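You operate a simulated robot arm through the tools that you are given. There is no shell and no other tool.

You are at the controls of a simulated robot arm. One attempt, no reset.

JOB
Put the cream tray's grey ball through the ball cleaner and return it.
Fine: shut the lid, turn the knob to DONE, open the lid wide and leave it; same well of the cream tray; clean no other ball.

The check looks at the end state, three seconds after you hand in, the way a careful person would. Anything else that was tipped, shoved, dropped, spilled or broken makes it a failure. A push-on lid holds only when it is set on centred and level and pressed home; a screw cap is set on level and turned clockwise until tight.

ROBOT AND FRAMES
A 7-joint arm with a two-finger parallel gripper, fixed in place. Base frame: the origin is on the floor under the middle of its stand, x ahead of it, y to its left, z up. Lengths are in mm, angles in degrees, forces in N, time in s.
With the tool pointing down near the work surface it reaches from about 260 to 600 mm from the base axis. Its first joint turns from -166.0 to 166.0 degrees. Payload 3.4 kg.
The TCP is the grasp point between the finger pads, 30 mm short of the fingertips. In the tool frame z runs along the fingers and y along their closing line. The gripper opens to 94 mm. The fingers are 28 mm wide and 10 mm thick; the gripper's body (50 by 96 mm) begins 55 mm behind the TCP.
Orientation is told as [roll, pitch, yaw] about the base's x, y, z axes, in that order, counted from this pose: with the fingers straight down and closing along the base's y, the tool's x points along the base's -x, its y along +y and its z along -z.

CONTROLS
- The arm moves only by the tool apply_moves. Its argument "increments" is a list that holds one entry, the list of rows, each a list of 7 numbers: the finger opening in mm, from 0 to 94, then the shift along the tool's x, y, z in units of 300 mm (1.0 is 300 mm), then the turn, a rotation vector about the tool's x, y, z in units of 60 degrees (1.0 is 60 degrees). In form: [[[grip, x, y, z, wx, wy, wz], ...]]. A call has 1 to 20 rows; each row is the pose to reach, as a shift and turn from the pose commanded when the call began, along the tool's axes at that moment. A call with a number of a shift or a turn outside -1 to 1 is refused whole. A row lasts 0.2 s, in which the tool goes at most 50 mm and 8.6 degrees; a call with a longer step from one row to the next is refused whole, and so is a gripper value outside its range. Where a pose cannot be reached the arm comes as near as it can. A force on the tool above 80 N (or 10 N above the force at the start of the call, whichever is more), or a blocked arm, ends the call early, and 0.2 s more pass. The fingers move at their own pace (about 72 mm/s each) and stop on an object; they squeeze with about 41 N. The grip force told is the motor's: it shows also when the fingers shut on nothing. Time passes only in rows, and 0.2 s behind the last, so rows that repeat a pose let the fingers close. It gives the time, the measured TCP pose, the force on the tool (base axes), the opening and the grip force at its end, in the units of the frame above (readings bear some noise), with the torque about the TCP (base axes, N m) and any sound that the robot's microphone picked up.
- Cameras (640 x 400 px; columns grow to the right, rows downward): "scene" is fixed at [219.7, 650, 1644.5]; the picture's right is [-0.95, -0.31, 0.00], its down [-0.25, 0.77, -0.58] and it looks along [0.18, -0.56, -0.81] (base axes); focal length 316 px, centre (320, 200). "wrist" rides on the gripper at [76, 14, -103] in the tool frame; the picture's right is [-0.18, 0.98, 0.00], its down [-0.75, -0.14, -0.64] and it looks along [-0.63, -0.12, 0.77] (tool axes); focal length 243 px, centre (320, 200). There is no depth. A picture from a camera that has moved, and an enlarged one, comes with that camera's place and axes in the base frame and with its lens.
- grab_frame(camera): a new picture of that camera. It takes no simulated time.
- raise_lower(by): moves the trunk up (or, below 0, down) by that many mm; the arm rides with it, the base frame stays. It gives what a move gives, with no picture.
- inspect(camera, box): a new picture of the part [left, top, right, bottom] of that camera's present view, enlarged. It takes no simulated time.
- hand_in(): hands the job in; it is judged then, once.

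Places have to be worked out from the pictures, the camera data and where the tool is seen. Open the gripper and draw the arm clear of the work before you hand the job in, unless the task says otherwise.

The tools are called by a JSON object that holds its "method" and its "body". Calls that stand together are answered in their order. apply_moves: Moves the arm, as the interface text tells. Its arguments: {"type":"object","properties":{"increments":{"type":"array","items":{"type":"array","items":{"type":"array","items":{"type":"number"}}}}},"required":["increments"]} The other tools are called the same way: raise_lower (by) moves the trunk up or down; grab_frame (camera) takes a picture; inspect (camera, box) takes an enlarged picture of a part of a camera's view; hand_in () hands the job in.

At the start:

```text
time: 0.0
ee_pos: [227.5, 259.1, 1239.9]
orientation: [0.0, 0.1, 0.0]
wrist_force: [0.1, 0.2, 0.9]
wrist_torque: [-0.01, -0.02, -0.01]
finger_gap: 94.2
finger_force: 0.1
trunk travel left (down, up): [-325.0, 61.0]
```

scene: 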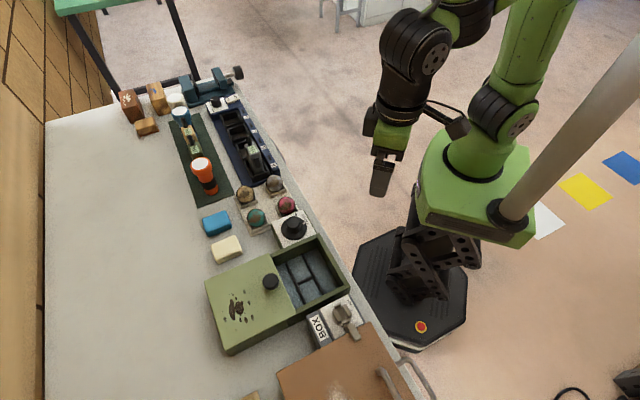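
wrist: 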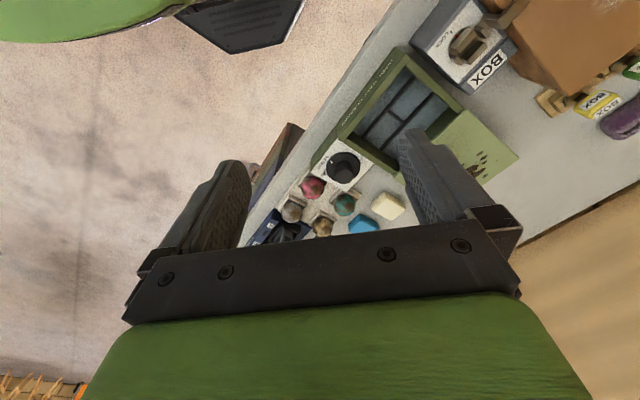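

I'll start by looking closely at the scene to identify the cleaner, the trays and the balls.

{"method": "inspect", "body": {"camera": "scene", "box": [190, 160, 350, 260]}}

{"method": "inspect", "body": {"camera": "scene", "box": [190, 220, 430, 370]}}

{"method": "inspect", "body": {"camera": "wrist", "box": [240, 20, 540, 250]}}

{"method": "inspect", "body": {"camera": "scene", "box": [110, 60, 290, 180]}}

```text
4.00 times, centred on (270, 210) of scene
camera zoom: at [219.7, 650.0, 1644.5], right [-0.95, -0.31, 0.0], down [-0.25, 0.77, -0.58], along [0.18, -0.56, -0.81], focal length 1263 px, centre (520, 160)
```

zoom: 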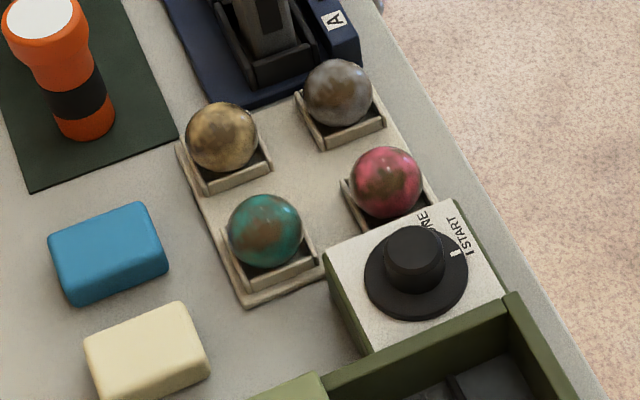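

```text
2.67 times, centred on (310, 295) of scene
camera zoom: at [219.7, 650.0, 1644.5], right [-0.95, -0.31, 0.0], down [-0.25, 0.77, -0.58], along [0.18, -0.56, -0.81], focal length 842 px, centre (347, -53)
```

zoom: 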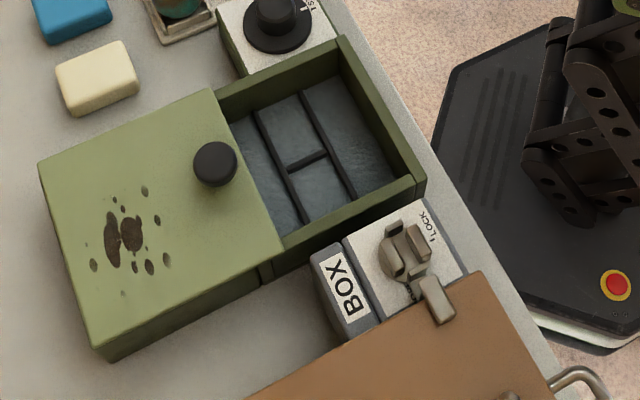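

```text
1.74 times, centred on (390, 135) of wrist
camera zoom: at [150.1, 273.0, 1341.1], right [0.18, 0.98, 0.0], down [0.75, -0.14, 0.64], along [0.63, -0.12, -0.77], focal length 422 px, centre (198, 313)
```

zoom: 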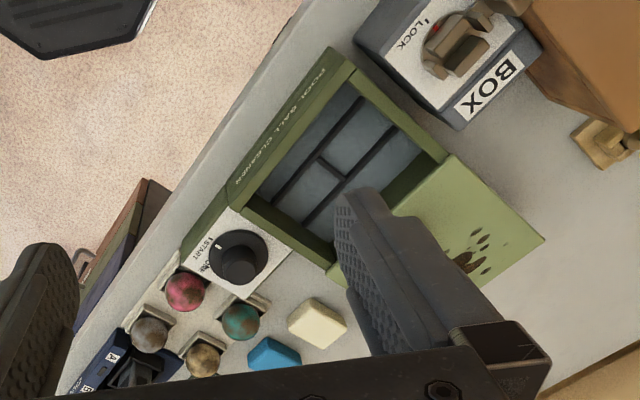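

```text
3.33 times, centred on (200, 120) of scene
camera zoom: at [219.7, 650.0, 1644.5], right [-0.95, -0.31, 0.0], down [-0.25, 0.77, -0.58], along [0.18, -0.56, -0.81], focal length 1052 px, centre (720, 467)
```

zoom: 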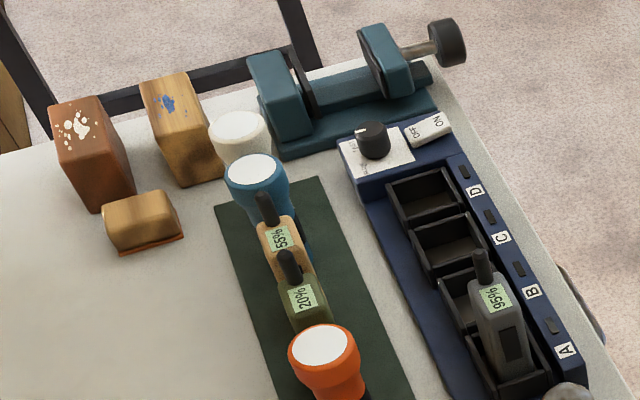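

The cream tray with four balls (grey, pink, yellow, teal) sits next to the green ball cleaner. By triangulating the two views I put the grey ball near (524,137,921) and the dial near (414,268,950). I'll move the arm so the wrist camera gets a closer look.

{"method": "apply_moves", "body": {"increments": [[[94, -0.083, -0.052, 0.06, 0, 0, 0], [94, -0.166, -0.104, 0.12, 0, 0, 0], [94, -0.249, -0.156, 0.18, 0, 0, 0], [94, -0.332, -0.208, 0.24, 0, 0, 0], [94, -0.415, -0.26, 0.3, 0, 0, 0], [94, -0.498, -0.313, 0.36, 0, 0, 0], [94, -0.498, -0.313, 0.36, 0, 0, 0]]]}}

```text
time: 1.6
ee_pos: [375.3, 165.5, 1133.4]
orientation: [0.0, 0.0, -0.1]
wrist_force: [0.1, 1.0, -0.1]
wrist_torque: [-0.01, -0.01, -0.04]
finger_gap: 94.3
finger_force: 0.1
trunk travel left (down, up): [-325.0, 61.0]
```

The arm is at (375,165,1133). I'll take pictures from both cameras.

{"method": "grab_frame", "body": {"camera": "wrist"}}

{"method": "grab_frame", "body": {"camera": "scene"}}

```text
taken
camera wrist: at [297.5, 178.4, 1234.6], right [0.18, 0.98, 0.0], down [0.75, -0.14, 0.64], along [0.63, -0.12, -0.77], focal length 243 px, centre (320, 200)
```

wrist: 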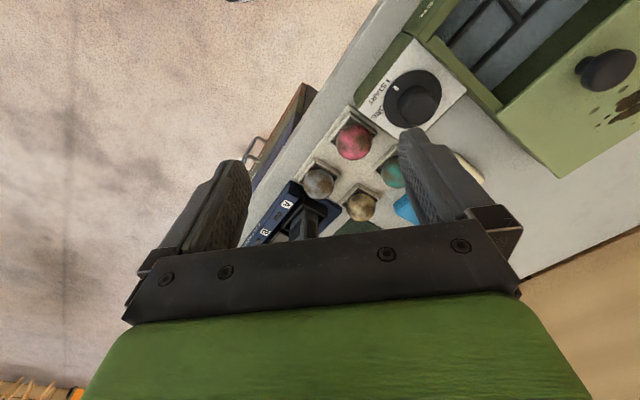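

```text
taken
```

scene: 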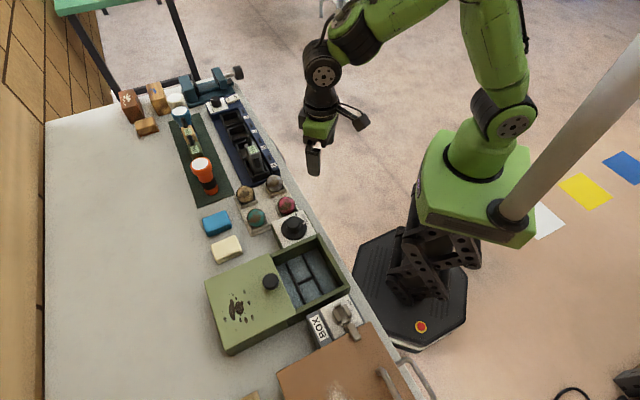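

The grey ball now sits near (318,183) in the wrist view. I'll zoom in on the tray and dial, and on the cleaner's tub and lid.

{"method": "inspect", "body": {"camera": "wrist", "box": [270, 90, 430, 240]}}

{"method": "inspect", "body": {"camera": "wrist", "box": [340, 0, 640, 190]}}

```text
2.67 times, centred on (350, 165) of wrist
camera zoom: at [297.5, 178.4, 1234.6], right [0.18, 0.98, 0.0], down [0.75, -0.14, 0.64], along [0.63, -0.12, -0.77], focal length 647 px, centre (240, 293)
```

zoom: 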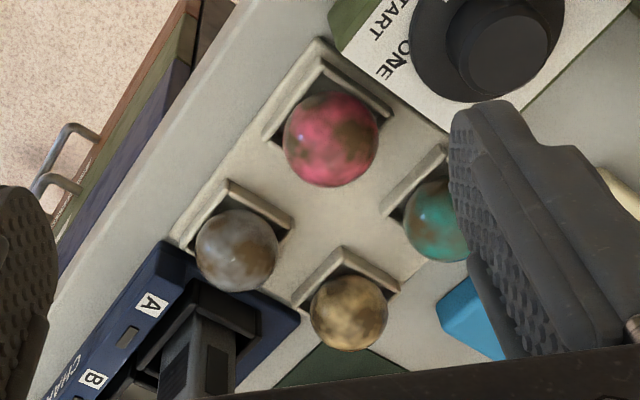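

```text
2.11 times, centred on (490, 95) of wrist
camera zoom: at [297.5, 178.4, 1234.6], right [0.18, 0.98, 0.0], down [0.75, -0.14, 0.64], along [0.63, -0.12, -0.77], focal length 511 px, centre (-38, 421)
```

zoom: 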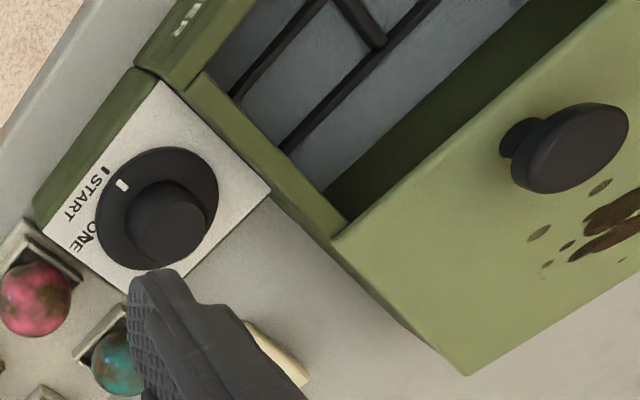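

The dial's pointer is on START, with DONE just counter-clockwise of it. The tray and the cleaner are both turned about 45° to the base axes, and I judge the grey ball to be at about (524,134,917). I'll move above it with the yaw at -45° so the fingers line up with the tray.

{"method": "apply_moves", "body": {"increments": [[[94, -0.071, -0.015, 0.034, 0, 0, 0.107], [94, -0.142, -0.03, 0.068, 0, 0, 0.214], [94, -0.213, -0.045, 0.102, 0, 0, 0.321], [94, -0.284, -0.06, 0.136, 0, 0, 0.428], [94, -0.355, -0.075, 0.17, 0, 0, 0.535], [94, -0.426, -0.09, 0.204, 0, 0, 0.642], [94, -0.497, -0.103, 0.243, 0, 0, 0.75], [94, -0.497, -0.103, 0.243, 0, 0, 0.75]]]}}

{"method": "grab_frame", "body": {"camera": "wrist"}}

{"method": "grab_frame", "body": {"camera": "scene"}}

```text
time: 3.4
ee_pos: [525.5, 136.0, 1058.1]
orientation: [-0.1, 0.1, -45.0]
wrist_force: [0.2, -0.7, 0.4]
wrist_torque: [-0.03, 0.0, 0.03]
finger_gap: 93.8
finger_force: 0.1
trunk travel left (down, up): [-325.0, 61.0]
```

```text
taken
camera wrist: at [480.3, 198.4, 1159.4], right [0.83, 0.56, 0.0], down [0.43, -0.63, 0.64], along [0.36, -0.53, -0.77], focal length 243 px, centre (320, 200)
```

wrist: 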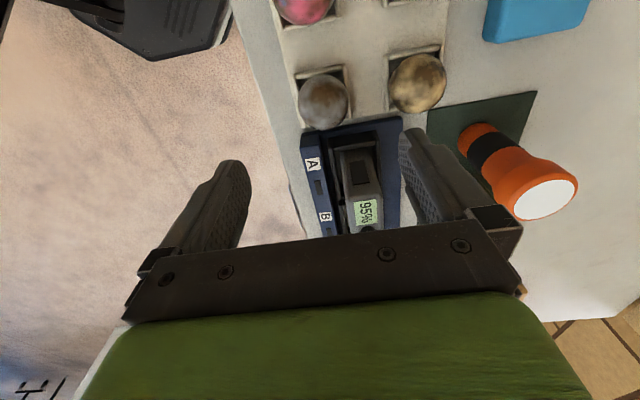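

```text
taken
```

scene: 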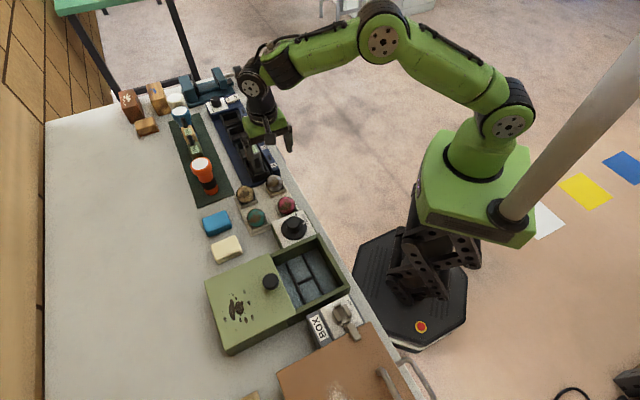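

This view puts the grey ball at about (525.5,134,915), almost directly under the TCP. I'll zoom in to see the well walls and the clearance to the charger and its device.

{"method": "inspect", "body": {"camera": "wrist", "box": [240, 20, 480, 240]}}

{"method": "inspect", "body": {"camera": "scene", "box": [200, 90, 330, 240]}}

```text
1.82 times, centred on (360, 130) of wrist
camera zoom: at [480.3, 198.4, 1159.4], right [0.83, 0.56, 0.0], down [0.43, -0.63, 0.64], along [0.36, -0.53, -0.77], focal length 441 px, centre (247, 327)
```

zoom: 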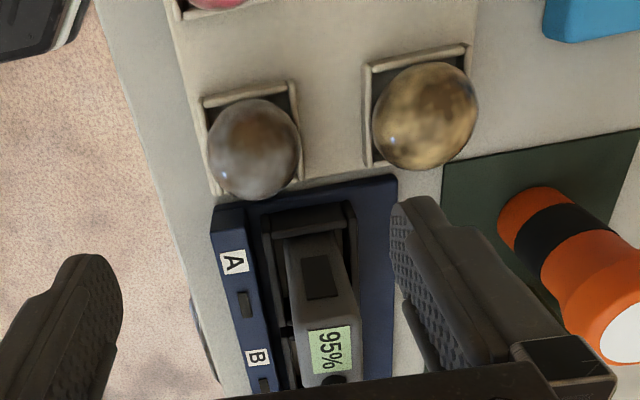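

```text
2.67 times, centred on (265, 165) of scene
camera zoom: at [219.7, 650.0, 1644.5], right [-0.95, -0.31, 0.0], down [-0.25, 0.77, -0.58], along [0.18, -0.56, -0.81], focal length 842 px, centre (467, 293)
```

zoom: 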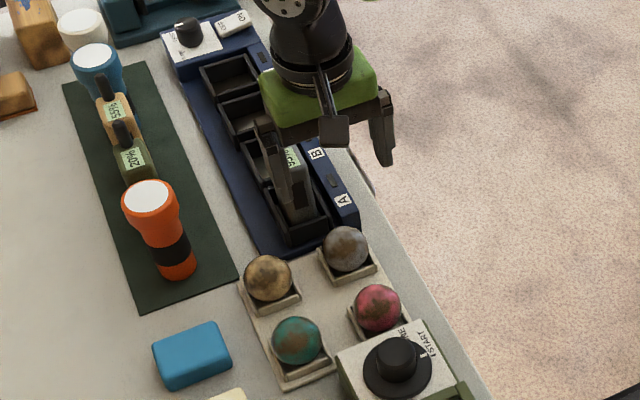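

Triangulating the rims puts their tops at about z≈885, and the ball is about 52 mm across. The charger and its device clear the fingers in this orientation. I'll narrow the opening to 70 and descend partway.

{"method": "apply_moves", "body": {"increments": [[[70, 0, 0, 0.05, 0, 0, 0], [70, 0, 0, 0.1, 0, 0, 0], [70, 0, 0, 0.17, 0, 0, 0], [70, 0, 0, 0.24, 0, 0, 0], [70, 0, 0, 0.3, 0, 0, 0], [70, 0, 0, 0.3, 0, 0, 0]]]}}

{"method": "grab_frame", "body": {"camera": "wrist"}}

{"method": "inspect", "body": {"camera": "scene", "box": [200, 110, 330, 240]}}

```text
time: 4.8
ee_pos: [528.7, 137.2, 968.6]
orientation: [0.0, 0.0, -44.9]
wrist_force: [0.1, -0.6, 0.4]
wrist_torque: [0.01, 0.02, 0.03]
finger_gap: 69.7
finger_force: 0.0
trunk travel left (down, up): [-325.0, 61.0]
```

```text
taken
camera wrist: at [483.2, 199.5, 1069.8], right [0.83, 0.56, 0.0], down [0.43, -0.63, 0.64], along [0.36, -0.53, -0.77], focal length 243 px, centre (320, 200)
```

wrist: 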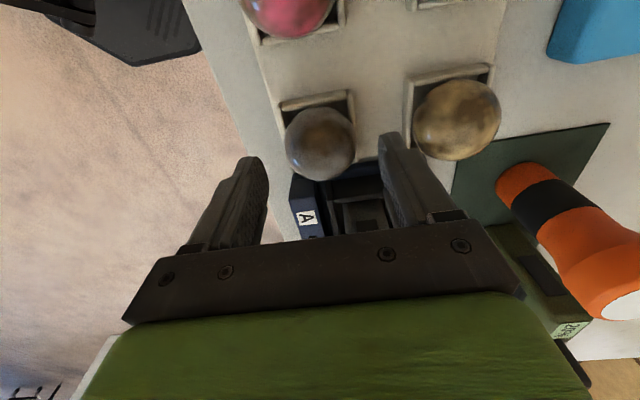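

```text
3.08 times, centred on (265, 175) of scene
camera zoom: at [219.7, 650.0, 1644.5], right [-0.95, -0.31, 0.0], down [-0.25, 0.77, -0.58], along [0.18, -0.56, -0.81], focal length 971 px, centre (489, 277)
```

zoom: 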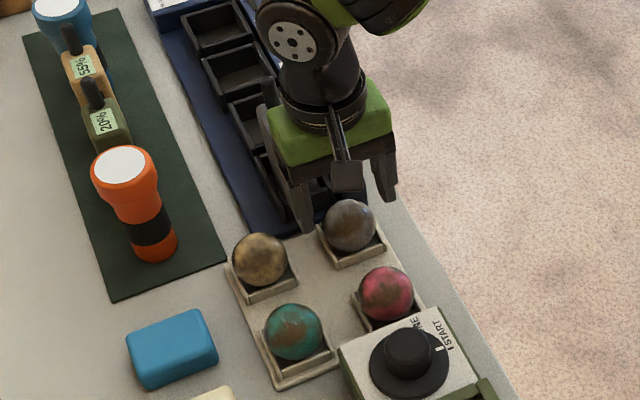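

The ball is centred between the fingers at about (527,134.5,915). I'll descend about 42 mm more, which keeps the fingertips above the rim, and look before closing.

{"method": "apply_moves", "body": {"increments": [[[70, 0, 0, 0.04, 0, 0, 0], [70, 0, 0, 0.08, 0, 0, 0], [70, 0, 0, 0.11, 0, 0, 0], [70, 0, 0, 0.135, 0, 0, 0], [70, 0, 0, 0.135, 0, 0, 0]]]}}

{"method": "grab_frame", "body": {"camera": "wrist"}}

{"method": "inspect", "body": {"camera": "scene", "box": [220, 130, 320, 230]}}

```text
time: 6.0
ee_pos: [527.1, 134.3, 928.3]
orientation: [0.1, -0.1, -45.0]
wrist_force: [-0.5, -0.3, 0.1]
wrist_torque: [0.03, 0.0, 0.0]
finger_gap: 70.0
finger_force: 0.1
trunk travel left (down, up): [-325.0, 61.0]
```

```text
taken
camera wrist: at [482.3, 197.2, 1030.3], right [0.83, 0.56, 0.0], down [0.43, -0.63, 0.64], along [0.36, -0.53, -0.77], focal length 243 px, centre (320, 200)
```

wrist: 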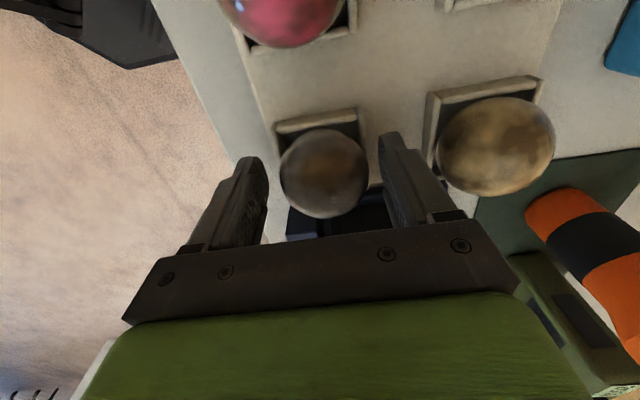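

```text
4.00 times, centred on (270, 180) of scene
camera zoom: at [219.7, 650.0, 1644.5], right [-0.95, -0.31, 0.0], down [-0.25, 0.77, -0.58], along [0.18, -0.56, -0.81], focal length 1263 px, centre (520, 280)
```

zoom: 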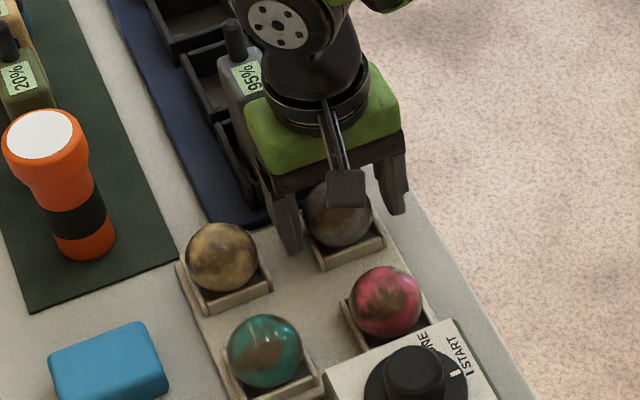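

The fingers straddle the ball evenly and touch nothing. I'll close on the ball now.

{"method": "apply_moves", "body": {"increments": [[[60, 0, 0, 0, 0, 0, 0], [50, 0, 0, 0, 0, 0, 0], [40, 0, 0, 0, 0, 0, 0], [35, 0, 0, 0, 0, 0, 0], [35, 0, 0, 0, 0, 0, 0]]]}}

{"method": "grab_frame", "body": {"camera": "wrist"}}

```text
time: 7.2
ee_pos: [529.5, 136.6, 929.7]
orientation: [0.1, -0.1, -44.8]
wrist_force: [6.5, 5.7, 1.1]
wrist_torque: [0.7, -0.77, -0.35]
finger_gap: 54.0
finger_force: 45.2
trunk travel left (down, up): [-325.0, 61.0]
```

```text
taken
camera wrist: at [483.5, 198.4, 1030.3], right [0.82, 0.57, 0.0], down [0.43, -0.63, 0.64], along [0.36, -0.53, -0.77], focal length 243 px, centre (320, 200)
```

wrist: 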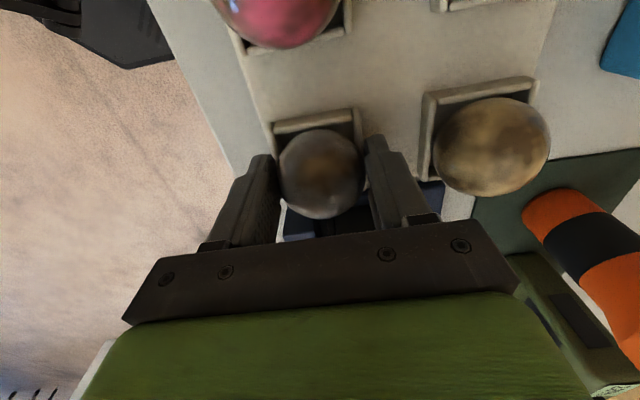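

Gap 54 with 45 N means the ball is held. I'll lift it straight up and check the grip.

{"method": "apply_moves", "body": {"increments": [[[35, 0, 0, -0.02, 0, 0, 0], [35, 0, 0, -0.05, 0, 0, 0], [35, 0, 0, -0.1, 0, 0, 0], [35, 0, 0, -0.17, 0, 0, 0], [35, 0, 0, -0.25, 0, 0, 0], [35, 0, 0, -0.33, 0, 0, 0], [35, 0, 0, -0.41, 0, 0, 0], [35, 0, 0, -0.41, 0, 0, 0]]]}}

{"method": "grab_frame", "body": {"camera": "wrist"}}

{"method": "grab_frame", "body": {"camera": "scene"}}

```text
time: 9.0
ee_pos: [524.7, 133.8, 1051.1]
orientation: [-0.1, 0.0, -45.0]
wrist_force: [-0.7, 1.3, -0.1]
wrist_torque: [-0.01, 0.02, 0.01]
finger_gap: 34.7
finger_force: 0.1
trunk travel left (down, up): [-325.0, 61.0]
```

```text
taken
camera wrist: at [480.9, 196.4, 1152.7], right [0.83, 0.56, 0.0], down [0.43, -0.63, 0.64], along [0.36, -0.53, -0.77], focal length 243 px, centre (320, 200)
```

wrist: 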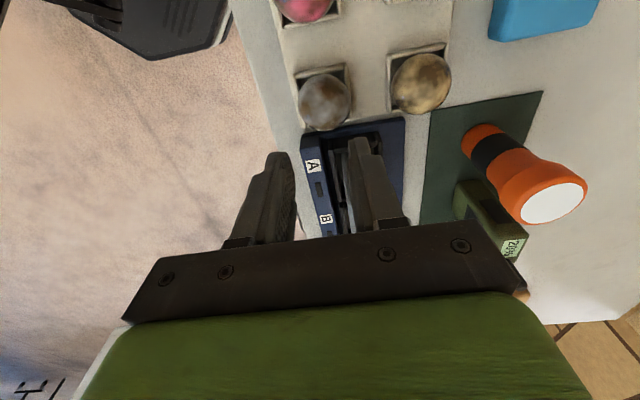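

```text
taken
```

scene: 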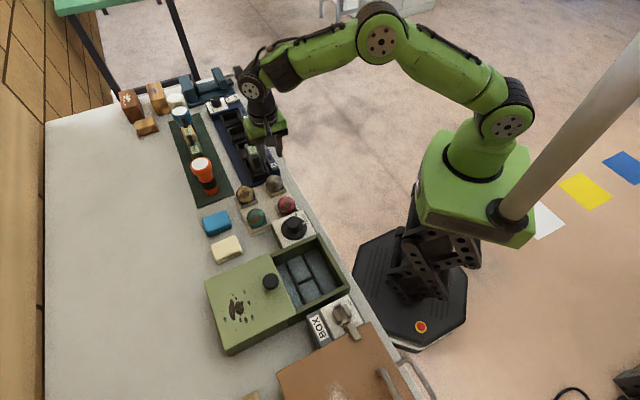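

The gap fell to 35, so the ball slipped out and is still in its well. The fingers probably bore on the well's rim rather than the ball, so I'll check the rim and ball in detail before trying again.

{"method": "inspect", "body": {"camera": "wrist", "box": [270, 30, 470, 155]}}

{"method": "inspect", "body": {"camera": "scene", "box": [230, 165, 310, 235]}}

```text
3.20 times, centred on (370, 92) of wrist
camera zoom: at [480.9, 196.4, 1152.7], right [0.83, 0.56, 0.0], down [0.43, -0.63, 0.64], along [0.36, -0.53, -0.77], focal length 776 px, centre (160, 544)
```

zoom: 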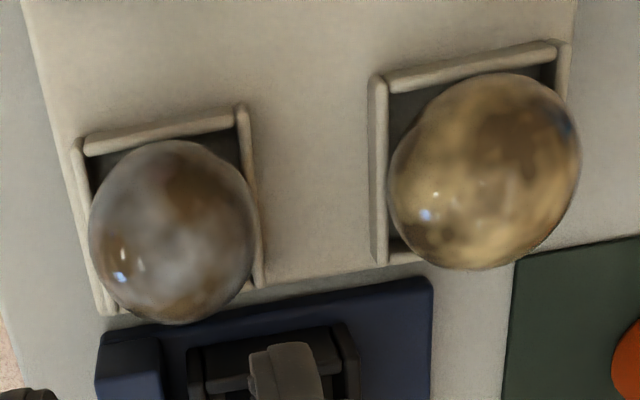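

```text
5.71 times, centred on (270, 200) of scene
camera zoom: at [219.7, 650.0, 1644.5], right [-0.95, -0.31, 0.0], down [-0.25, 0.77, -0.58], along [0.18, -0.56, -0.81], focal length 1804 px, centre (606, 200)
```

zoom: 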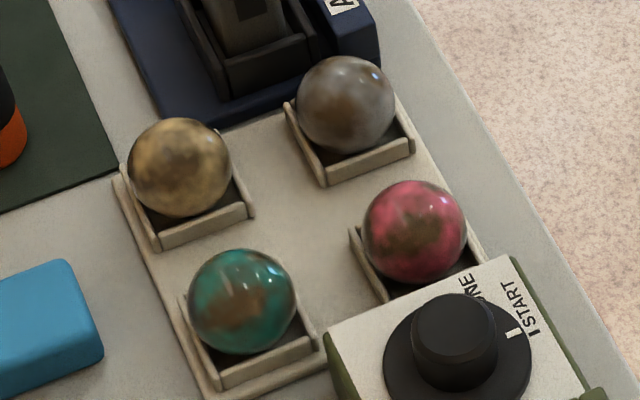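

From the ray fits the ball is 50 mm across, centred at (527.5,135.2,916). The 54 mm gap and the torque fit one finger catching the outer wall of the well. I'll reopen, shift 2 mm along the closing line and come down 8 mm higher than before so the tips clear the wall.

{"method": "apply_moves", "body": {"increments": [[[70, 0, 0.007, 0, 0, 0, 0], [70, 0, 0.007, 0.05, 0, 0, 0], [70, 0, 0.007, 0.13, 0, 0, 0], [70, 0, 0.007, 0.21, 0, 0, 0], [70, 0, 0.007, 0.29, 0, 0, 0], [70, 0, 0.007, 0.34, 0, 0, 0], [70, 0, 0.007, 0.37, 0, 0, 0], [70, 0, 0.007, 0.383, 0, 0, 0], [70, 0, 0.007, 0.383, 0, 0, 0]]]}}

{"method": "grab_frame", "body": {"camera": "wrist"}}

{"method": "inspect", "body": {"camera": "wrist", "box": [240, 90, 420, 230]}}

```text
time: 11.0
ee_pos: [528.7, 136.9, 935.6]
orientation: [0.0, -0.1, -45.0]
wrist_force: [0.4, 0.5, -0.7]
wrist_torque: [-0.03, 0.01, 0.01]
finger_gap: 70.1
finger_force: 0.1
trunk travel left (down, up): [-325.0, 61.0]
```

```text
taken
camera wrist: at [483.6, 199.7, 1037.4], right [0.83, 0.56, 0.0], down [0.43, -0.63, 0.64], along [0.36, -0.53, -0.77], focal length 243 px, centre (320, 200)
```

wrist: 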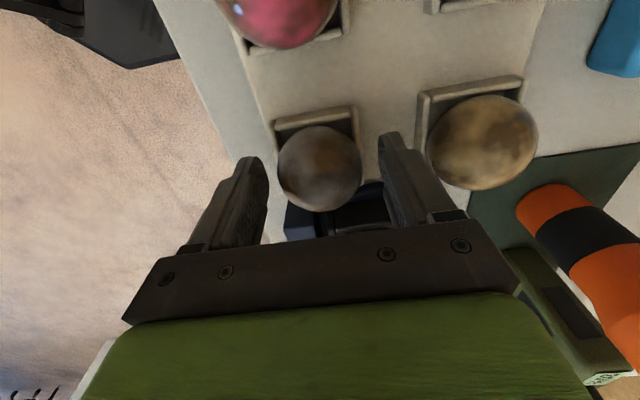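

```text
2.86 times, centred on (330, 160) of wrist
camera zoom: at [483.6, 199.7, 1037.4], right [0.83, 0.56, 0.0], down [0.43, -0.63, 0.64], along [0.36, -0.53, -0.77], focal length 693 px, centre (291, 314)
```

zoom: 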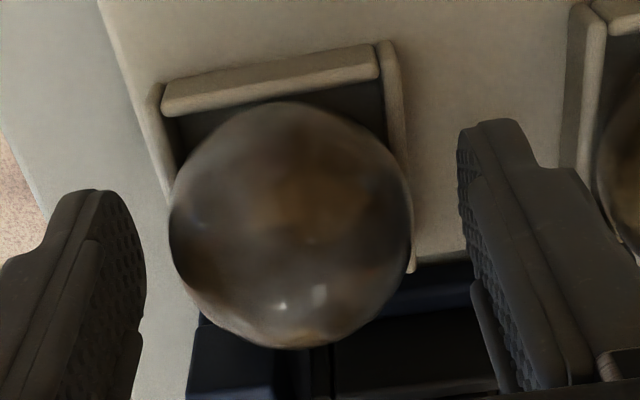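

The ball is centred to within 1 mm and the fingertips are at z≈904. I'll close, then lift a little to test the grip.

{"method": "apply_moves", "body": {"increments": [[[60, 0, 0, 0, 0, 0, 0], [50, 0, 0, 0, 0, 0, 0], [40, 0, 0, 0, 0, 0, 0], [35, 0, 0, 0, 0, 0, 0], [35, 0, 0, 0, 0, 0, 0]]]}}

{"method": "inspect", "body": {"camera": "wrist", "box": [240, 90, 420, 230]}}

```text
time: 12.2
ee_pos: [527.7, 137.0, 937.4]
orientation: [0.0, -0.1, -45.0]
wrist_force: [-2.2, -2.1, -0.1]
wrist_torque: [-0.06, 0.07, -0.01]
finger_gap: 50.4
finger_force: 40.5
trunk travel left (down, up): [-325.0, 61.0]
```

```text
2.86 times, centred on (330, 160) of wrist
camera zoom: at [483.3, 199.2, 1037.7], right [0.83, 0.56, 0.0], down [0.43, -0.63, 0.64], along [0.36, -0.53, -0.77], focal length 693 px, centre (291, 314)
```

zoom: 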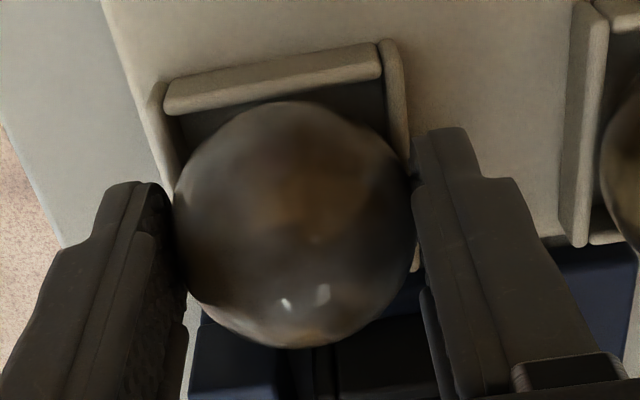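

The gap is 50.4 with almost no torque, so the fingers are on the ball. I'll lift it gently.

{"method": "apply_moves", "body": {"increments": [[[35, 0, 0, -0.02, 0, 0, 0], [35, 0, 0, -0.05, 0, 0, 0], [35, 0, 0, -0.09, 0, 0, 0], [35, 0, 0, -0.15, 0, 0, 0], [35, 0, 0, -0.22, 0, 0, 0], [35, 0, 0, -0.29, 0, 0, 0], [35, 0, 0, -0.36, 0, 0, 0], [35, 0, 0, -0.36, 0, 0, 0]]]}}

{"method": "grab_frame", "body": {"camera": "wrist"}}

{"method": "inspect", "body": {"camera": "scene", "box": [220, 120, 320, 240]}}

```text
time: 14.0
ee_pos: [526.9, 136.4, 1044.6]
orientation: [0.0, 0.0, -45.0]
wrist_force: [-0.3, -0.6, -1.3]
wrist_torque: [-0.02, 0.0, -0.02]
finger_gap: 50.7
finger_force: 41.3
trunk travel left (down, up): [-325.0, 61.0]
```

```text
taken
camera wrist: at [481.9, 199.8, 1146.4], right [0.83, 0.56, 0.0], down [0.43, -0.63, 0.64], along [0.36, -0.53, -0.77], focal length 243 px, centre (320, 200)
```

wrist: 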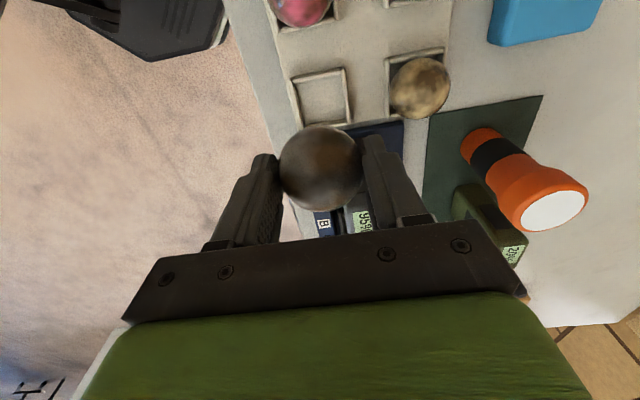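

```text
3.33 times, centred on (270, 180) of scene
camera zoom: at [219.7, 650.0, 1644.5], right [-0.95, -0.31, 0.0], down [-0.25, 0.77, -0.58], along [0.18, -0.56, -0.81], focal length 1052 px, centre (487, 267)
```

zoom: 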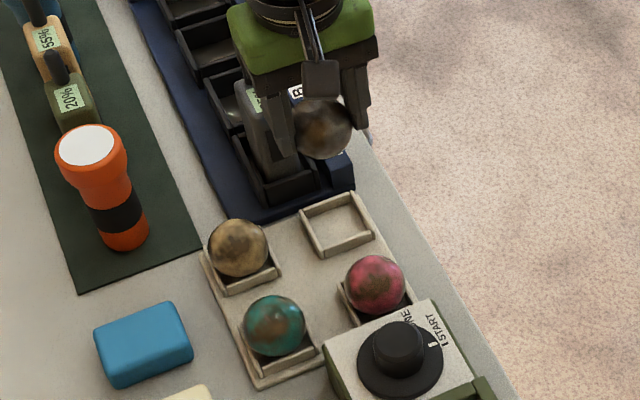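

The ball is held and the empty well is visible. I'll zoom in on the well so I can measure its centre for the return.

{"method": "inspect", "body": {"camera": "wrist", "box": [270, 40, 380, 140]}}

{"method": "inspect", "body": {"camera": "scene", "box": [250, 165, 310, 205]}}

```text
4.00 times, centred on (325, 90) of wrist
camera zoom: at [481.9, 199.8, 1146.4], right [0.83, 0.56, 0.0], down [0.43, -0.63, 0.64], along [0.36, -0.53, -0.77], focal length 970 px, centre (300, 640)
```

zoom: 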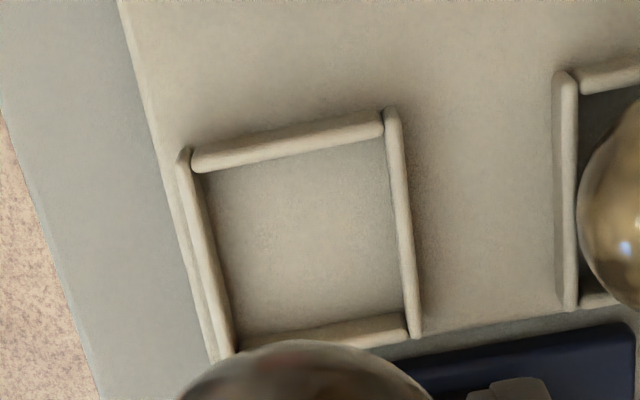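

```text
10.00 times, centred on (280, 185) of scene
camera zoom: at [219.7, 650.0, 1644.5], right [-0.95, -0.31, 0.0], down [-0.25, 0.77, -0.58], along [0.18, -0.56, -0.81], focal length 3157 px, centre (720, 350)
```

zoom: 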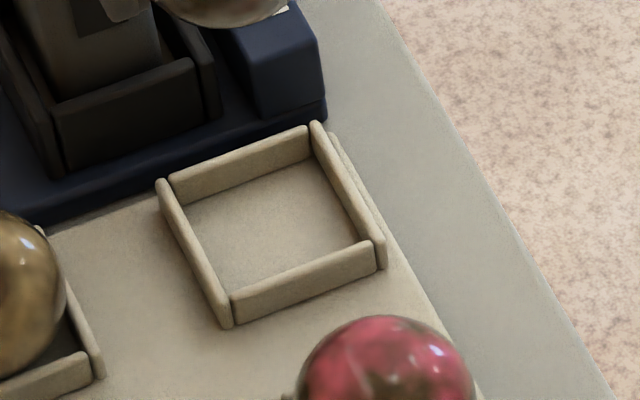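

The well is a shallow square frame with a flat floor and a few mm of play, centred near (526.5,135.5). I'll use the same grasp pose for the return. Now I'll carry the ball high over to the cleaner tub.

{"method": "apply_moves", "body": {"increments": [[[35, 0.05, 0.01, -0.02, 0, 0, 0], [35, 0.16, 0.025, -0.04, 0, 0, 0], [35, 0.29, 0.04, -0.06, 0, 0, 0], [35, 0.42, 0.06, -0.06, 0, 0, 0], [35, 0.55, 0.08, -0.06, 0, 0, 0], [35, 0.68, 0.095, -0.06, 0, 0, 0], [35, 0.8, 0.11, -0.06, 0, 0, 0], [35, 0.88, 0.12, -0.06, 0, 0, 0], [35, 0.91, 0.122, -0.06, 0, 0, 0], [35, 0.91, 0.122, -0.06, 0, 0, 0]]]}}

{"method": "grab_frame", "body": {"camera": "wrist"}}

{"method": "grab_frame", "body": {"camera": "scene"}}

```text
time: 16.2
ee_pos: [359.5, 355.2, 1061.8]
orientation: [0.1, 0.0, -44.9]
wrist_force: [0.2, 0.0, -1.6]
wrist_torque: [0.01, 0.01, -0.02]
finger_gap: 50.7
finger_force: 41.4
trunk travel left (down, up): [-325.0, 61.0]
```

```text
taken
camera wrist: at [313.9, 417.7, 1162.8], right [0.83, 0.56, 0.0], down [0.43, -0.63, 0.64], along [0.36, -0.53, -0.77], focal length 243 px, centre (320, 200)
```

wrist: 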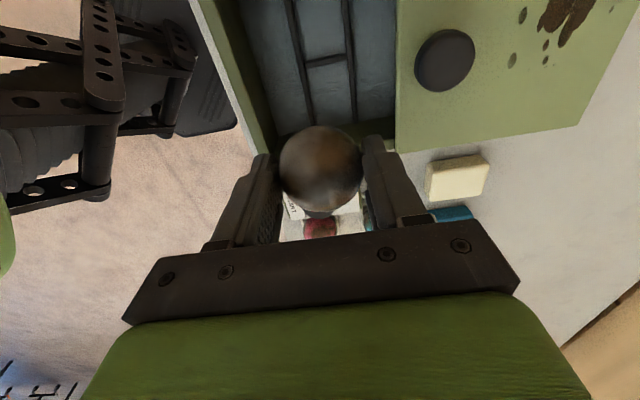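

```text
taken
```

scene: 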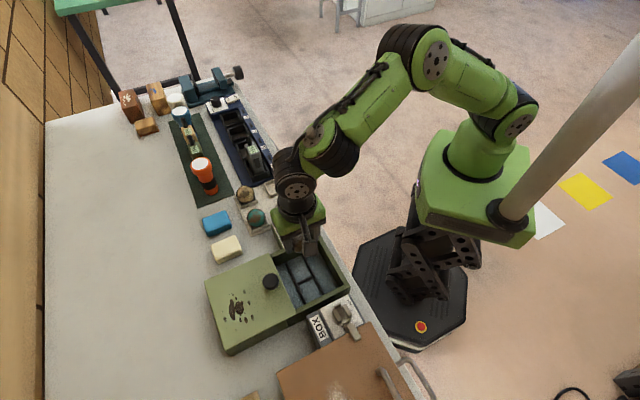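

{"method": "inspect", "body": {"camera": "wrist", "box": [180, 0, 500, 200]}}

{"method": "inspect", "body": {"camera": "scene", "box": [240, 210, 370, 320]}}

```text
2.00 times, centred on (340, 100) of wrist
camera zoom: at [313.9, 417.7, 1162.8], right [0.83, 0.56, 0.0], down [0.43, -0.63, 0.64], along [0.36, -0.53, -0.77], focal length 485 px, centre (280, 400)
```

zoom: 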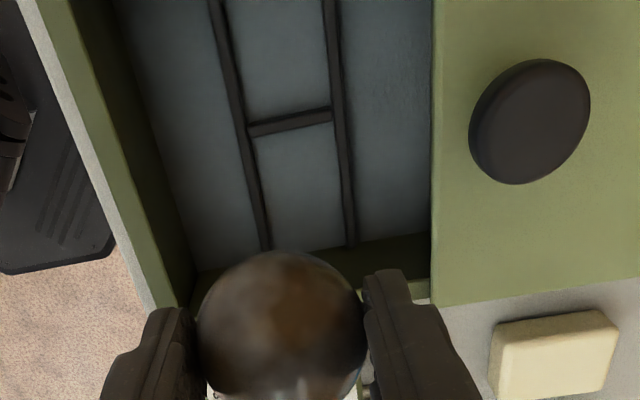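

```text
3.64 times, centred on (305, 265) of scene
camera zoom: at [219.7, 650.0, 1644.5], right [-0.95, -0.31, 0.0], down [-0.25, 0.77, -0.58], along [0.18, -0.56, -0.81], focal length 1148 px, centre (374, -36)
```

zoom: 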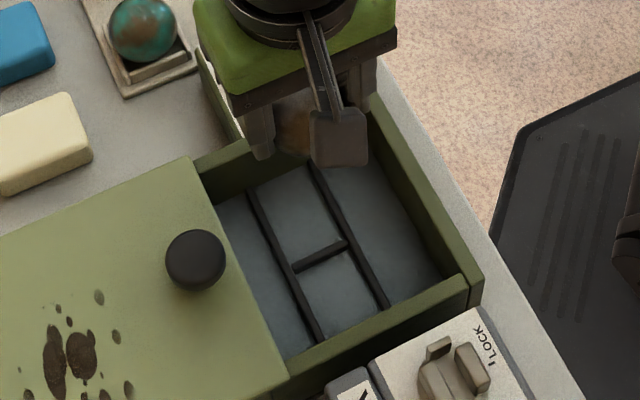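

The tub floor has two rails about 41 mm apart with a cross rail, which makes two ball-sized cells. The rail tops are at about z≈899 and the dial-side cell is centred near (367.7,358). I'll line up over that cell and go down into it most of the way.

{"method": "apply_moves", "body": {"increments": [[[35, -0.0143, 0.0327, 0, 0, 0, 0], [35, -0.0143, 0.0327, 0.05, 0, 0, 0], [35, -0.0143, 0.0327, 0.12, 0, 0, 0], [35, -0.0143, 0.0327, 0.19, 0, 0, 0], [35, -0.0143, 0.0327, 0.25, 0, 0, 0], [35, -0.0143, 0.0327, 0.3, 0, 0, 0], [35, -0.0143, 0.0327, 0.33, 0, 0, 0], [35, -0.0143, 0.0327, 0.33, 0, 0, 0]]]}}

{"method": "grab_frame", "body": {"camera": "wrist"}}

{"method": "inspect", "body": {"camera": "scene", "box": [240, 210, 370, 320]}}

```text
time: 18.0
ee_pos: [369.7, 358.6, 964.5]
orientation: [0.1, 0.0, -45.1]
wrist_force: [0.3, 0.7, -1.1]
wrist_torque: [0.03, 0.01, 0.01]
finger_gap: 50.3
finger_force: 40.9
trunk travel left (down, up): [-325.0, 61.0]
```

```text
taken
camera wrist: at [325.5, 420.8, 1065.7], right [0.83, 0.56, 0.0], down [0.43, -0.63, 0.64], along [0.36, -0.53, -0.77], focal length 243 px, centre (320, 200)
```

wrist: 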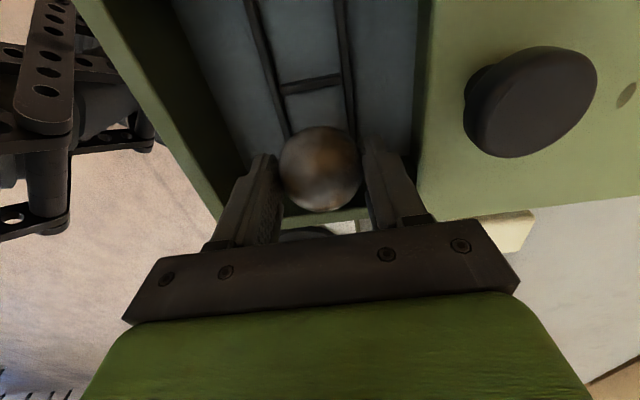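

```text
3.64 times, centred on (305, 265) of scene
camera zoom: at [219.7, 650.0, 1644.5], right [-0.95, -0.31, 0.0], down [-0.25, 0.77, -0.58], along [0.18, -0.56, -0.81], focal length 1148 px, centre (374, -36)
```

zoom: 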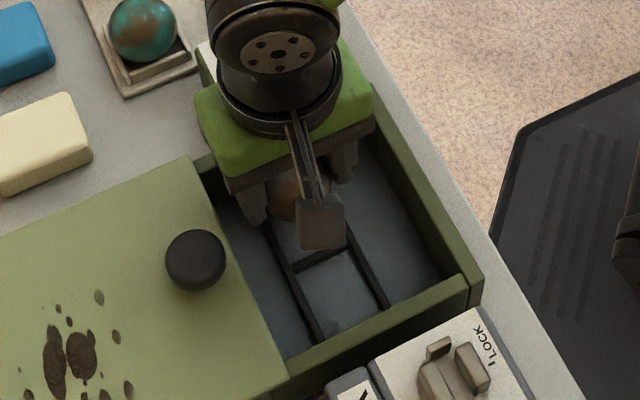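

The ball is centred over the cell, at (369.3,357.2) against a target of (370,357.5). I'll go down in small steps and watch the vertical force for floor contact.

{"method": "apply_moves", "body": {"increments": [[[35, 0, 0, 0.02, 0, 0, 0], [35, 0, 0, 0.04, 0, 0, 0], [35, 0, 0, 0.055, 0, 0, 0], [35, 0, 0, 0.055, 0, 0, 0]]]}}

{"method": "apply_moves", "body": {"increments": [[[35, 0, 0, 0.006, 0, 0, 0], [35, 0, 0, 0.01, 0, 0, 0], [35, 0, 0, 0.01, 0, 0, 0]]]}}

```text
time: 19.0
ee_pos: [371.5, 358.2, 947.0]
orientation: [-0.1, 0.0, -45.1]
wrist_force: [0.3, -0.2, -1.2]
wrist_torque: [-0.01, 0.01, 0.02]
finger_gap: 50.8
finger_force: 41.2
trunk travel left (down, up): [-325.0, 61.0]
```

```text
time: 19.8
ee_pos: [371.1, 359.4, 943.1]
orientation: [0.0, 0.0, -45.0]
wrist_force: [0.6, -0.3, -0.7]
wrist_torque: [-0.01, -0.01, 0.02]
finger_gap: 50.5
finger_force: 40.8
trunk travel left (down, up): [-325.0, 61.0]
```

No contact yet at z≈943. I'll keep going down a couple of mm at a time.

{"method": "apply_moves", "body": {"increments": [[[35, 0, 0, 0.004, 0, 0, 0], [35, 0, 0, 0.008, 0, 0, 0], [35, 0, 0, 0.008, 0, 0, 0]]]}}

{"method": "grab_frame", "body": {"camera": "wrist"}}

{"method": "inspect", "body": {"camera": "scene", "box": [270, 220, 350, 290]}}

```text
time: 20.6
ee_pos: [370.2, 359.4, 940.1]
orientation: [0.0, 0.0, -45.1]
wrist_force: [0.0, -0.2, -2.3]
wrist_torque: [0.02, -0.02, -0.01]
finger_gap: 50.7
finger_force: 40.8
trunk travel left (down, up): [-325.0, 61.0]
```

```text
taken
camera wrist: at [325.4, 422.7, 1041.9], right [0.83, 0.56, 0.0], down [0.43, -0.63, 0.64], along [0.36, -0.53, -0.77], focal length 243 px, centre (320, 200)
```

wrist: 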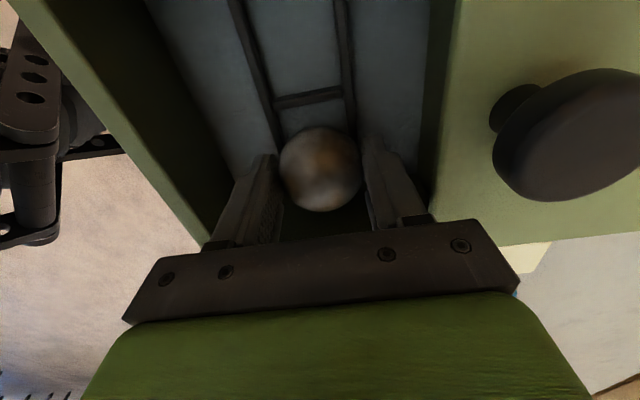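

```text
5.71 times, centred on (310, 255) of scene
camera zoom: at [219.7, 650.0, 1644.5], right [-0.95, -0.31, 0.0], down [-0.25, 0.77, -0.58], along [0.18, -0.56, -0.81], focal length 1804 px, centre (377, -114)
```

zoom: 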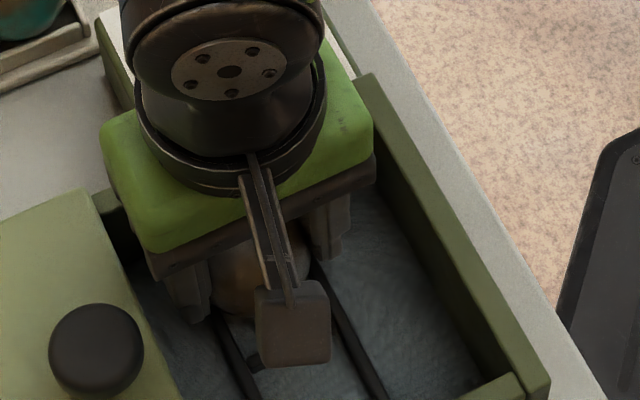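

There's no contact yet at 940. A fresh ray fit suggests the rail tops are nearer z≈890, so I'll continue down in small steps.

{"method": "apply_moves", "body": {"increments": [[[35, 0, 0, 0.005, 0, 0, 0], [35, 0, 0, 0.01, 0, 0, 0], [35, 0, 0, 0.01, 0, 0, 0]]]}}

{"method": "apply_moves", "body": {"increments": [[[35, 0, 0, 0.005, 0, 0, 0], [35, 0, 0, 0.01, 0, 0, 0], [35, 0, 0, 0.01, 0, 0, 0]]]}}

```text
time: 21.4
ee_pos: [370.2, 360.0, 940.1]
orientation: [0.3, 0.0, -45.0]
wrist_force: [0.9, 2.9, 17.0]
wrist_torque: [0.07, -0.04, 0.0]
finger_gap: 50.8
finger_force: 41.2
trunk travel left (down, up): [-325.0, 61.0]
```

```text
time: 22.2
ee_pos: [369.6, 358.4, 936.0]
orientation: [0.3, 0.0, -45.0]
wrist_force: [-0.7, -0.1, 32.4]
wrist_torque: [-0.03, -0.05, 0.03]
finger_gap: 50.5
finger_force: 40.8
trunk travel left (down, up): [-325.0, 61.0]
```

That's contact, at 17 N and then 32 N. I'll back off about 4.5 mm to relieve the load before opening.

{"method": "apply_moves", "body": {"increments": [[[35, 0, 0, -0.008, 0, 0, 0], [35, 0, 0, -0.014, 0, 0, 0], [35, 0, 0, -0.014, 0, 0, 0]]]}}

```text
time: 23.0
ee_pos: [370.1, 359.2, 938.8]
orientation: [-0.3, 0.0, -45.0]
wrist_force: [-0.3, -0.4, -1.8]
wrist_torque: [-0.04, 0.0, 0.01]
finger_gap: 50.5
finger_force: 41.0
trunk travel left (down, up): [-325.0, 61.0]
```

The force is back to about the ball's weight, so it's hanging roughly 1–2 mm above the floor. I'll lower 1.5 mm and open the fingers gradually.

{"method": "apply_moves", "body": {"increments": [[[35, 0, 0, 0.005, 0, 0, 0], [35, 0, 0, 0.005, 0, 0, 0], [52, 0, 0, 0.005, 0, 0, 0], [54, 0, 0, 0.005, 0, 0, 0], [58, 0, 0, 0.005, 0, 0, 0], [64, 0, 0, 0.005, 0, 0, 0], [70, 0, 0, 0.005, 0, 0, 0], [70, 0, 0, 0.005, 0, 0, 0]]]}}

{"method": "grab_frame", "body": {"camera": "wrist"}}

```text
time: 24.8
ee_pos: [370.6, 359.2, 937.2]
orientation: [0.0, 0.0, -45.0]
wrist_force: [-0.1, 0.2, -0.2]
wrist_torque: [-0.03, -0.02, -0.01]
finger_gap: 69.9
finger_force: 0.0
trunk travel left (down, up): [-325.0, 61.0]
```

```text
taken
camera wrist: at [325.6, 422.5, 1038.9], right [0.83, 0.56, 0.0], down [0.43, -0.63, 0.64], along [0.36, -0.53, -0.77], focal length 243 px, centre (320, 200)
```

wrist: 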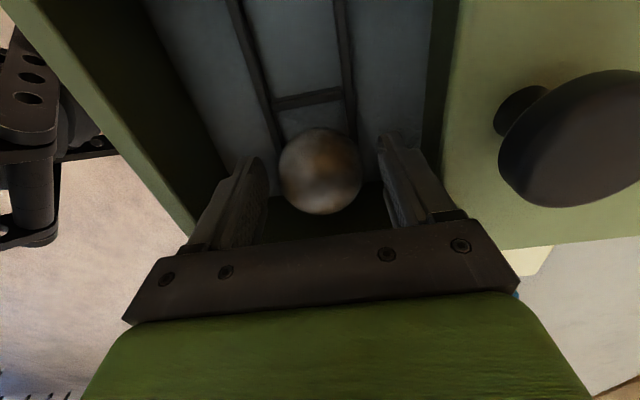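

The ball rests in the cell and the fingers are open. I'll lift straight out, then move over the lid knob, which I place near (401,438) with its top at z≈983.

{"method": "apply_moves", "body": {"increments": [[[70, 0, 0, -0.03, 0, 0, 0], [70, 0, 0, -0.1, 0, 0, 0], [70, 0, 0, -0.2, 0, 0, 0], [70, 0, 0, -0.3, 0, 0, 0], [70, 0, 0, -0.4, 0, 0, 0], [70, 0.05, 0.1, -0.4, 0, 0, 0], [70, 0.1, 0.2, -0.4, 0, 0, 0], [70, 0.115, 0.259, -0.4, 0, 0, 0], [70, 0.115, 0.259, -0.4, 0, 0, 0]]]}}

{"method": "grab_frame", "body": {"camera": "wrist"}}

{"method": "grab_frame", "body": {"camera": "scene"}}

```text
time: 26.8
ee_pos: [398.9, 437.9, 1057.4]
orientation: [0.1, 0.8, -45.2]
wrist_force: [0.1, -0.2, 0.1]
wrist_torque: [0.01, -0.01, -0.01]
finger_gap: 70.2
finger_force: 0.0
trunk travel left (down, up): [-325.0, 61.0]
```

```text
taken
camera wrist: at [354.3, 501.0, 1159.9], right [0.83, 0.56, 0.0], down [0.44, -0.64, 0.63], along [0.35, -0.52, -0.78], focal length 243 px, centre (320, 200)
```

wrist: 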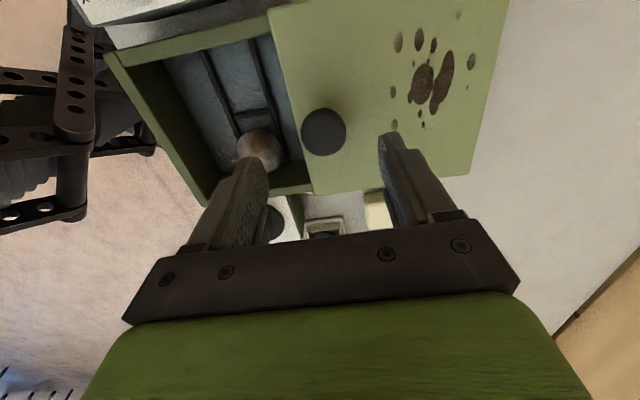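

```text
taken
```

scene: 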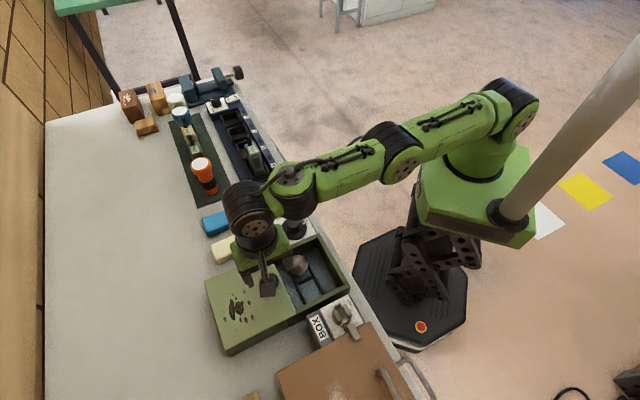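

The knob is centred between the fingers near (399,438.5). The small pitch error says the arm is near full stretch. I'll descend to about z≈1003 and check again.

{"method": "apply_moves", "body": {"increments": [[[70, 0, 0, 0.05, 0, 0, 0], [70, 0, 0, 0.1, 0, 0, 0], [70, 0, 0, 0.15, 0, 0, 0], [70, 0, 0, 0.18, 0, 0, 0], [70, 0, 0, 0.18, 0, 0, 0]]]}}

{"method": "grab_frame", "body": {"camera": "wrist"}}

{"method": "inspect", "body": {"camera": "scene", "box": [200, 180, 360, 320]}}

```text
time: 28.0
ee_pos: [399.7, 440.6, 1004.6]
orientation: [0.0, 0.1, -45.0]
wrist_force: [0.1, -0.7, 0.4]
wrist_torque: [0.01, 0.0, 0.0]
finger_gap: 70.3
finger_force: 0.1
trunk travel left (down, up): [-325.0, 61.0]
```

```text
taken
camera wrist: at [355.7, 501.8, 1105.8], right [0.83, 0.56, 0.0], down [0.43, -0.63, 0.64], along [0.36, -0.53, -0.77], focal length 243 px, centre (320, 200)
```

wrist: 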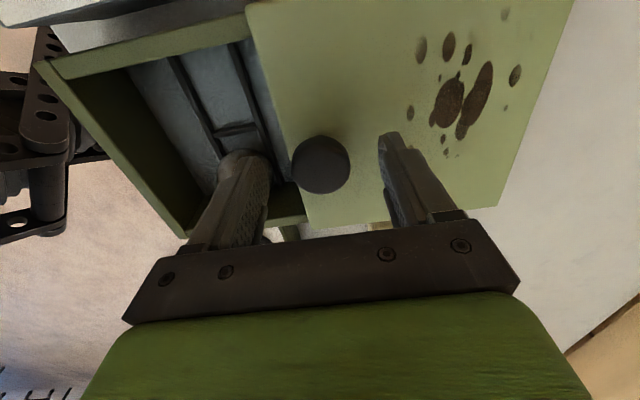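

```text
2.86 times, centred on (280, 250) of scene
camera zoom: at [219.7, 650.0, 1644.5], right [-0.95, -0.31, 0.0], down [-0.25, 0.77, -0.58], along [0.18, -0.56, -0.81], focal length 902 px, centre (434, 57)
```

zoom: 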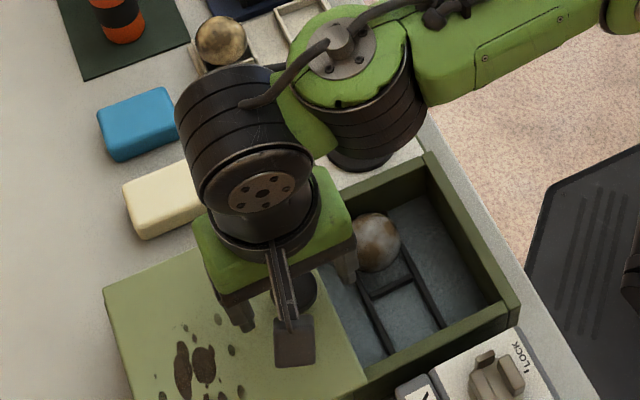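

At this height the pose is accurate, and the knob's disc (about 35 mm, top z≈980) is centred. I'll lower 15 mm so the pads straddle the disc, then close on it.

{"method": "apply_moves", "body": {"increments": [[[70, 0, 0, 0.03, 0, 0, 0], [70, 0, 0, 0.05, 0, 0, 0], [70, 0, 0, 0.05, 0, 0, 0], [56, 0, 0, 0.05, 0, 0, 0], [44, 0, 0, 0.05, 0, 0, 0], [34, 0, 0, 0.05, 0, 0, 0], [25, 0, 0, 0.05, 0, 0, 0], [25, 0, 0, 0.05, 0, 0, 0]]]}}

{"method": "grab_frame", "body": {"camera": "wrist"}}

```text
time: 29.8
ee_pos: [400.3, 438.0, 989.2]
orientation: [0.0, 0.0, -45.0]
wrist_force: [-0.8, -0.1, -0.8]
wrist_torque: [-0.05, -0.01, -0.01]
finger_gap: 35.0
finger_force: 45.3
trunk travel left (down, up): [-325.0, 61.0]
```

```text
taken
camera wrist: at [355.4, 501.0, 1090.7], right [0.83, 0.56, 0.0], down [0.43, -0.63, 0.64], along [0.36, -0.53, -0.77], focal length 243 px, centre (320, 200)
```

wrist: 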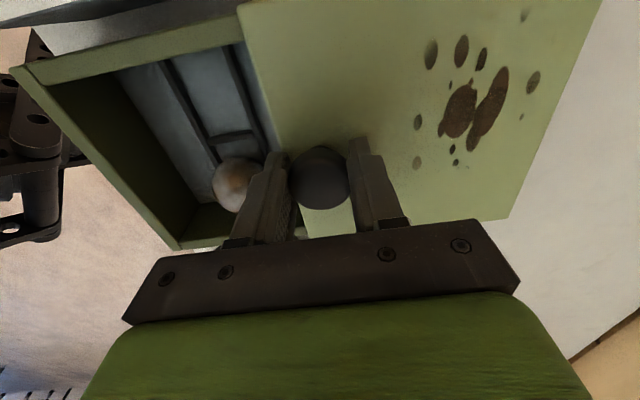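

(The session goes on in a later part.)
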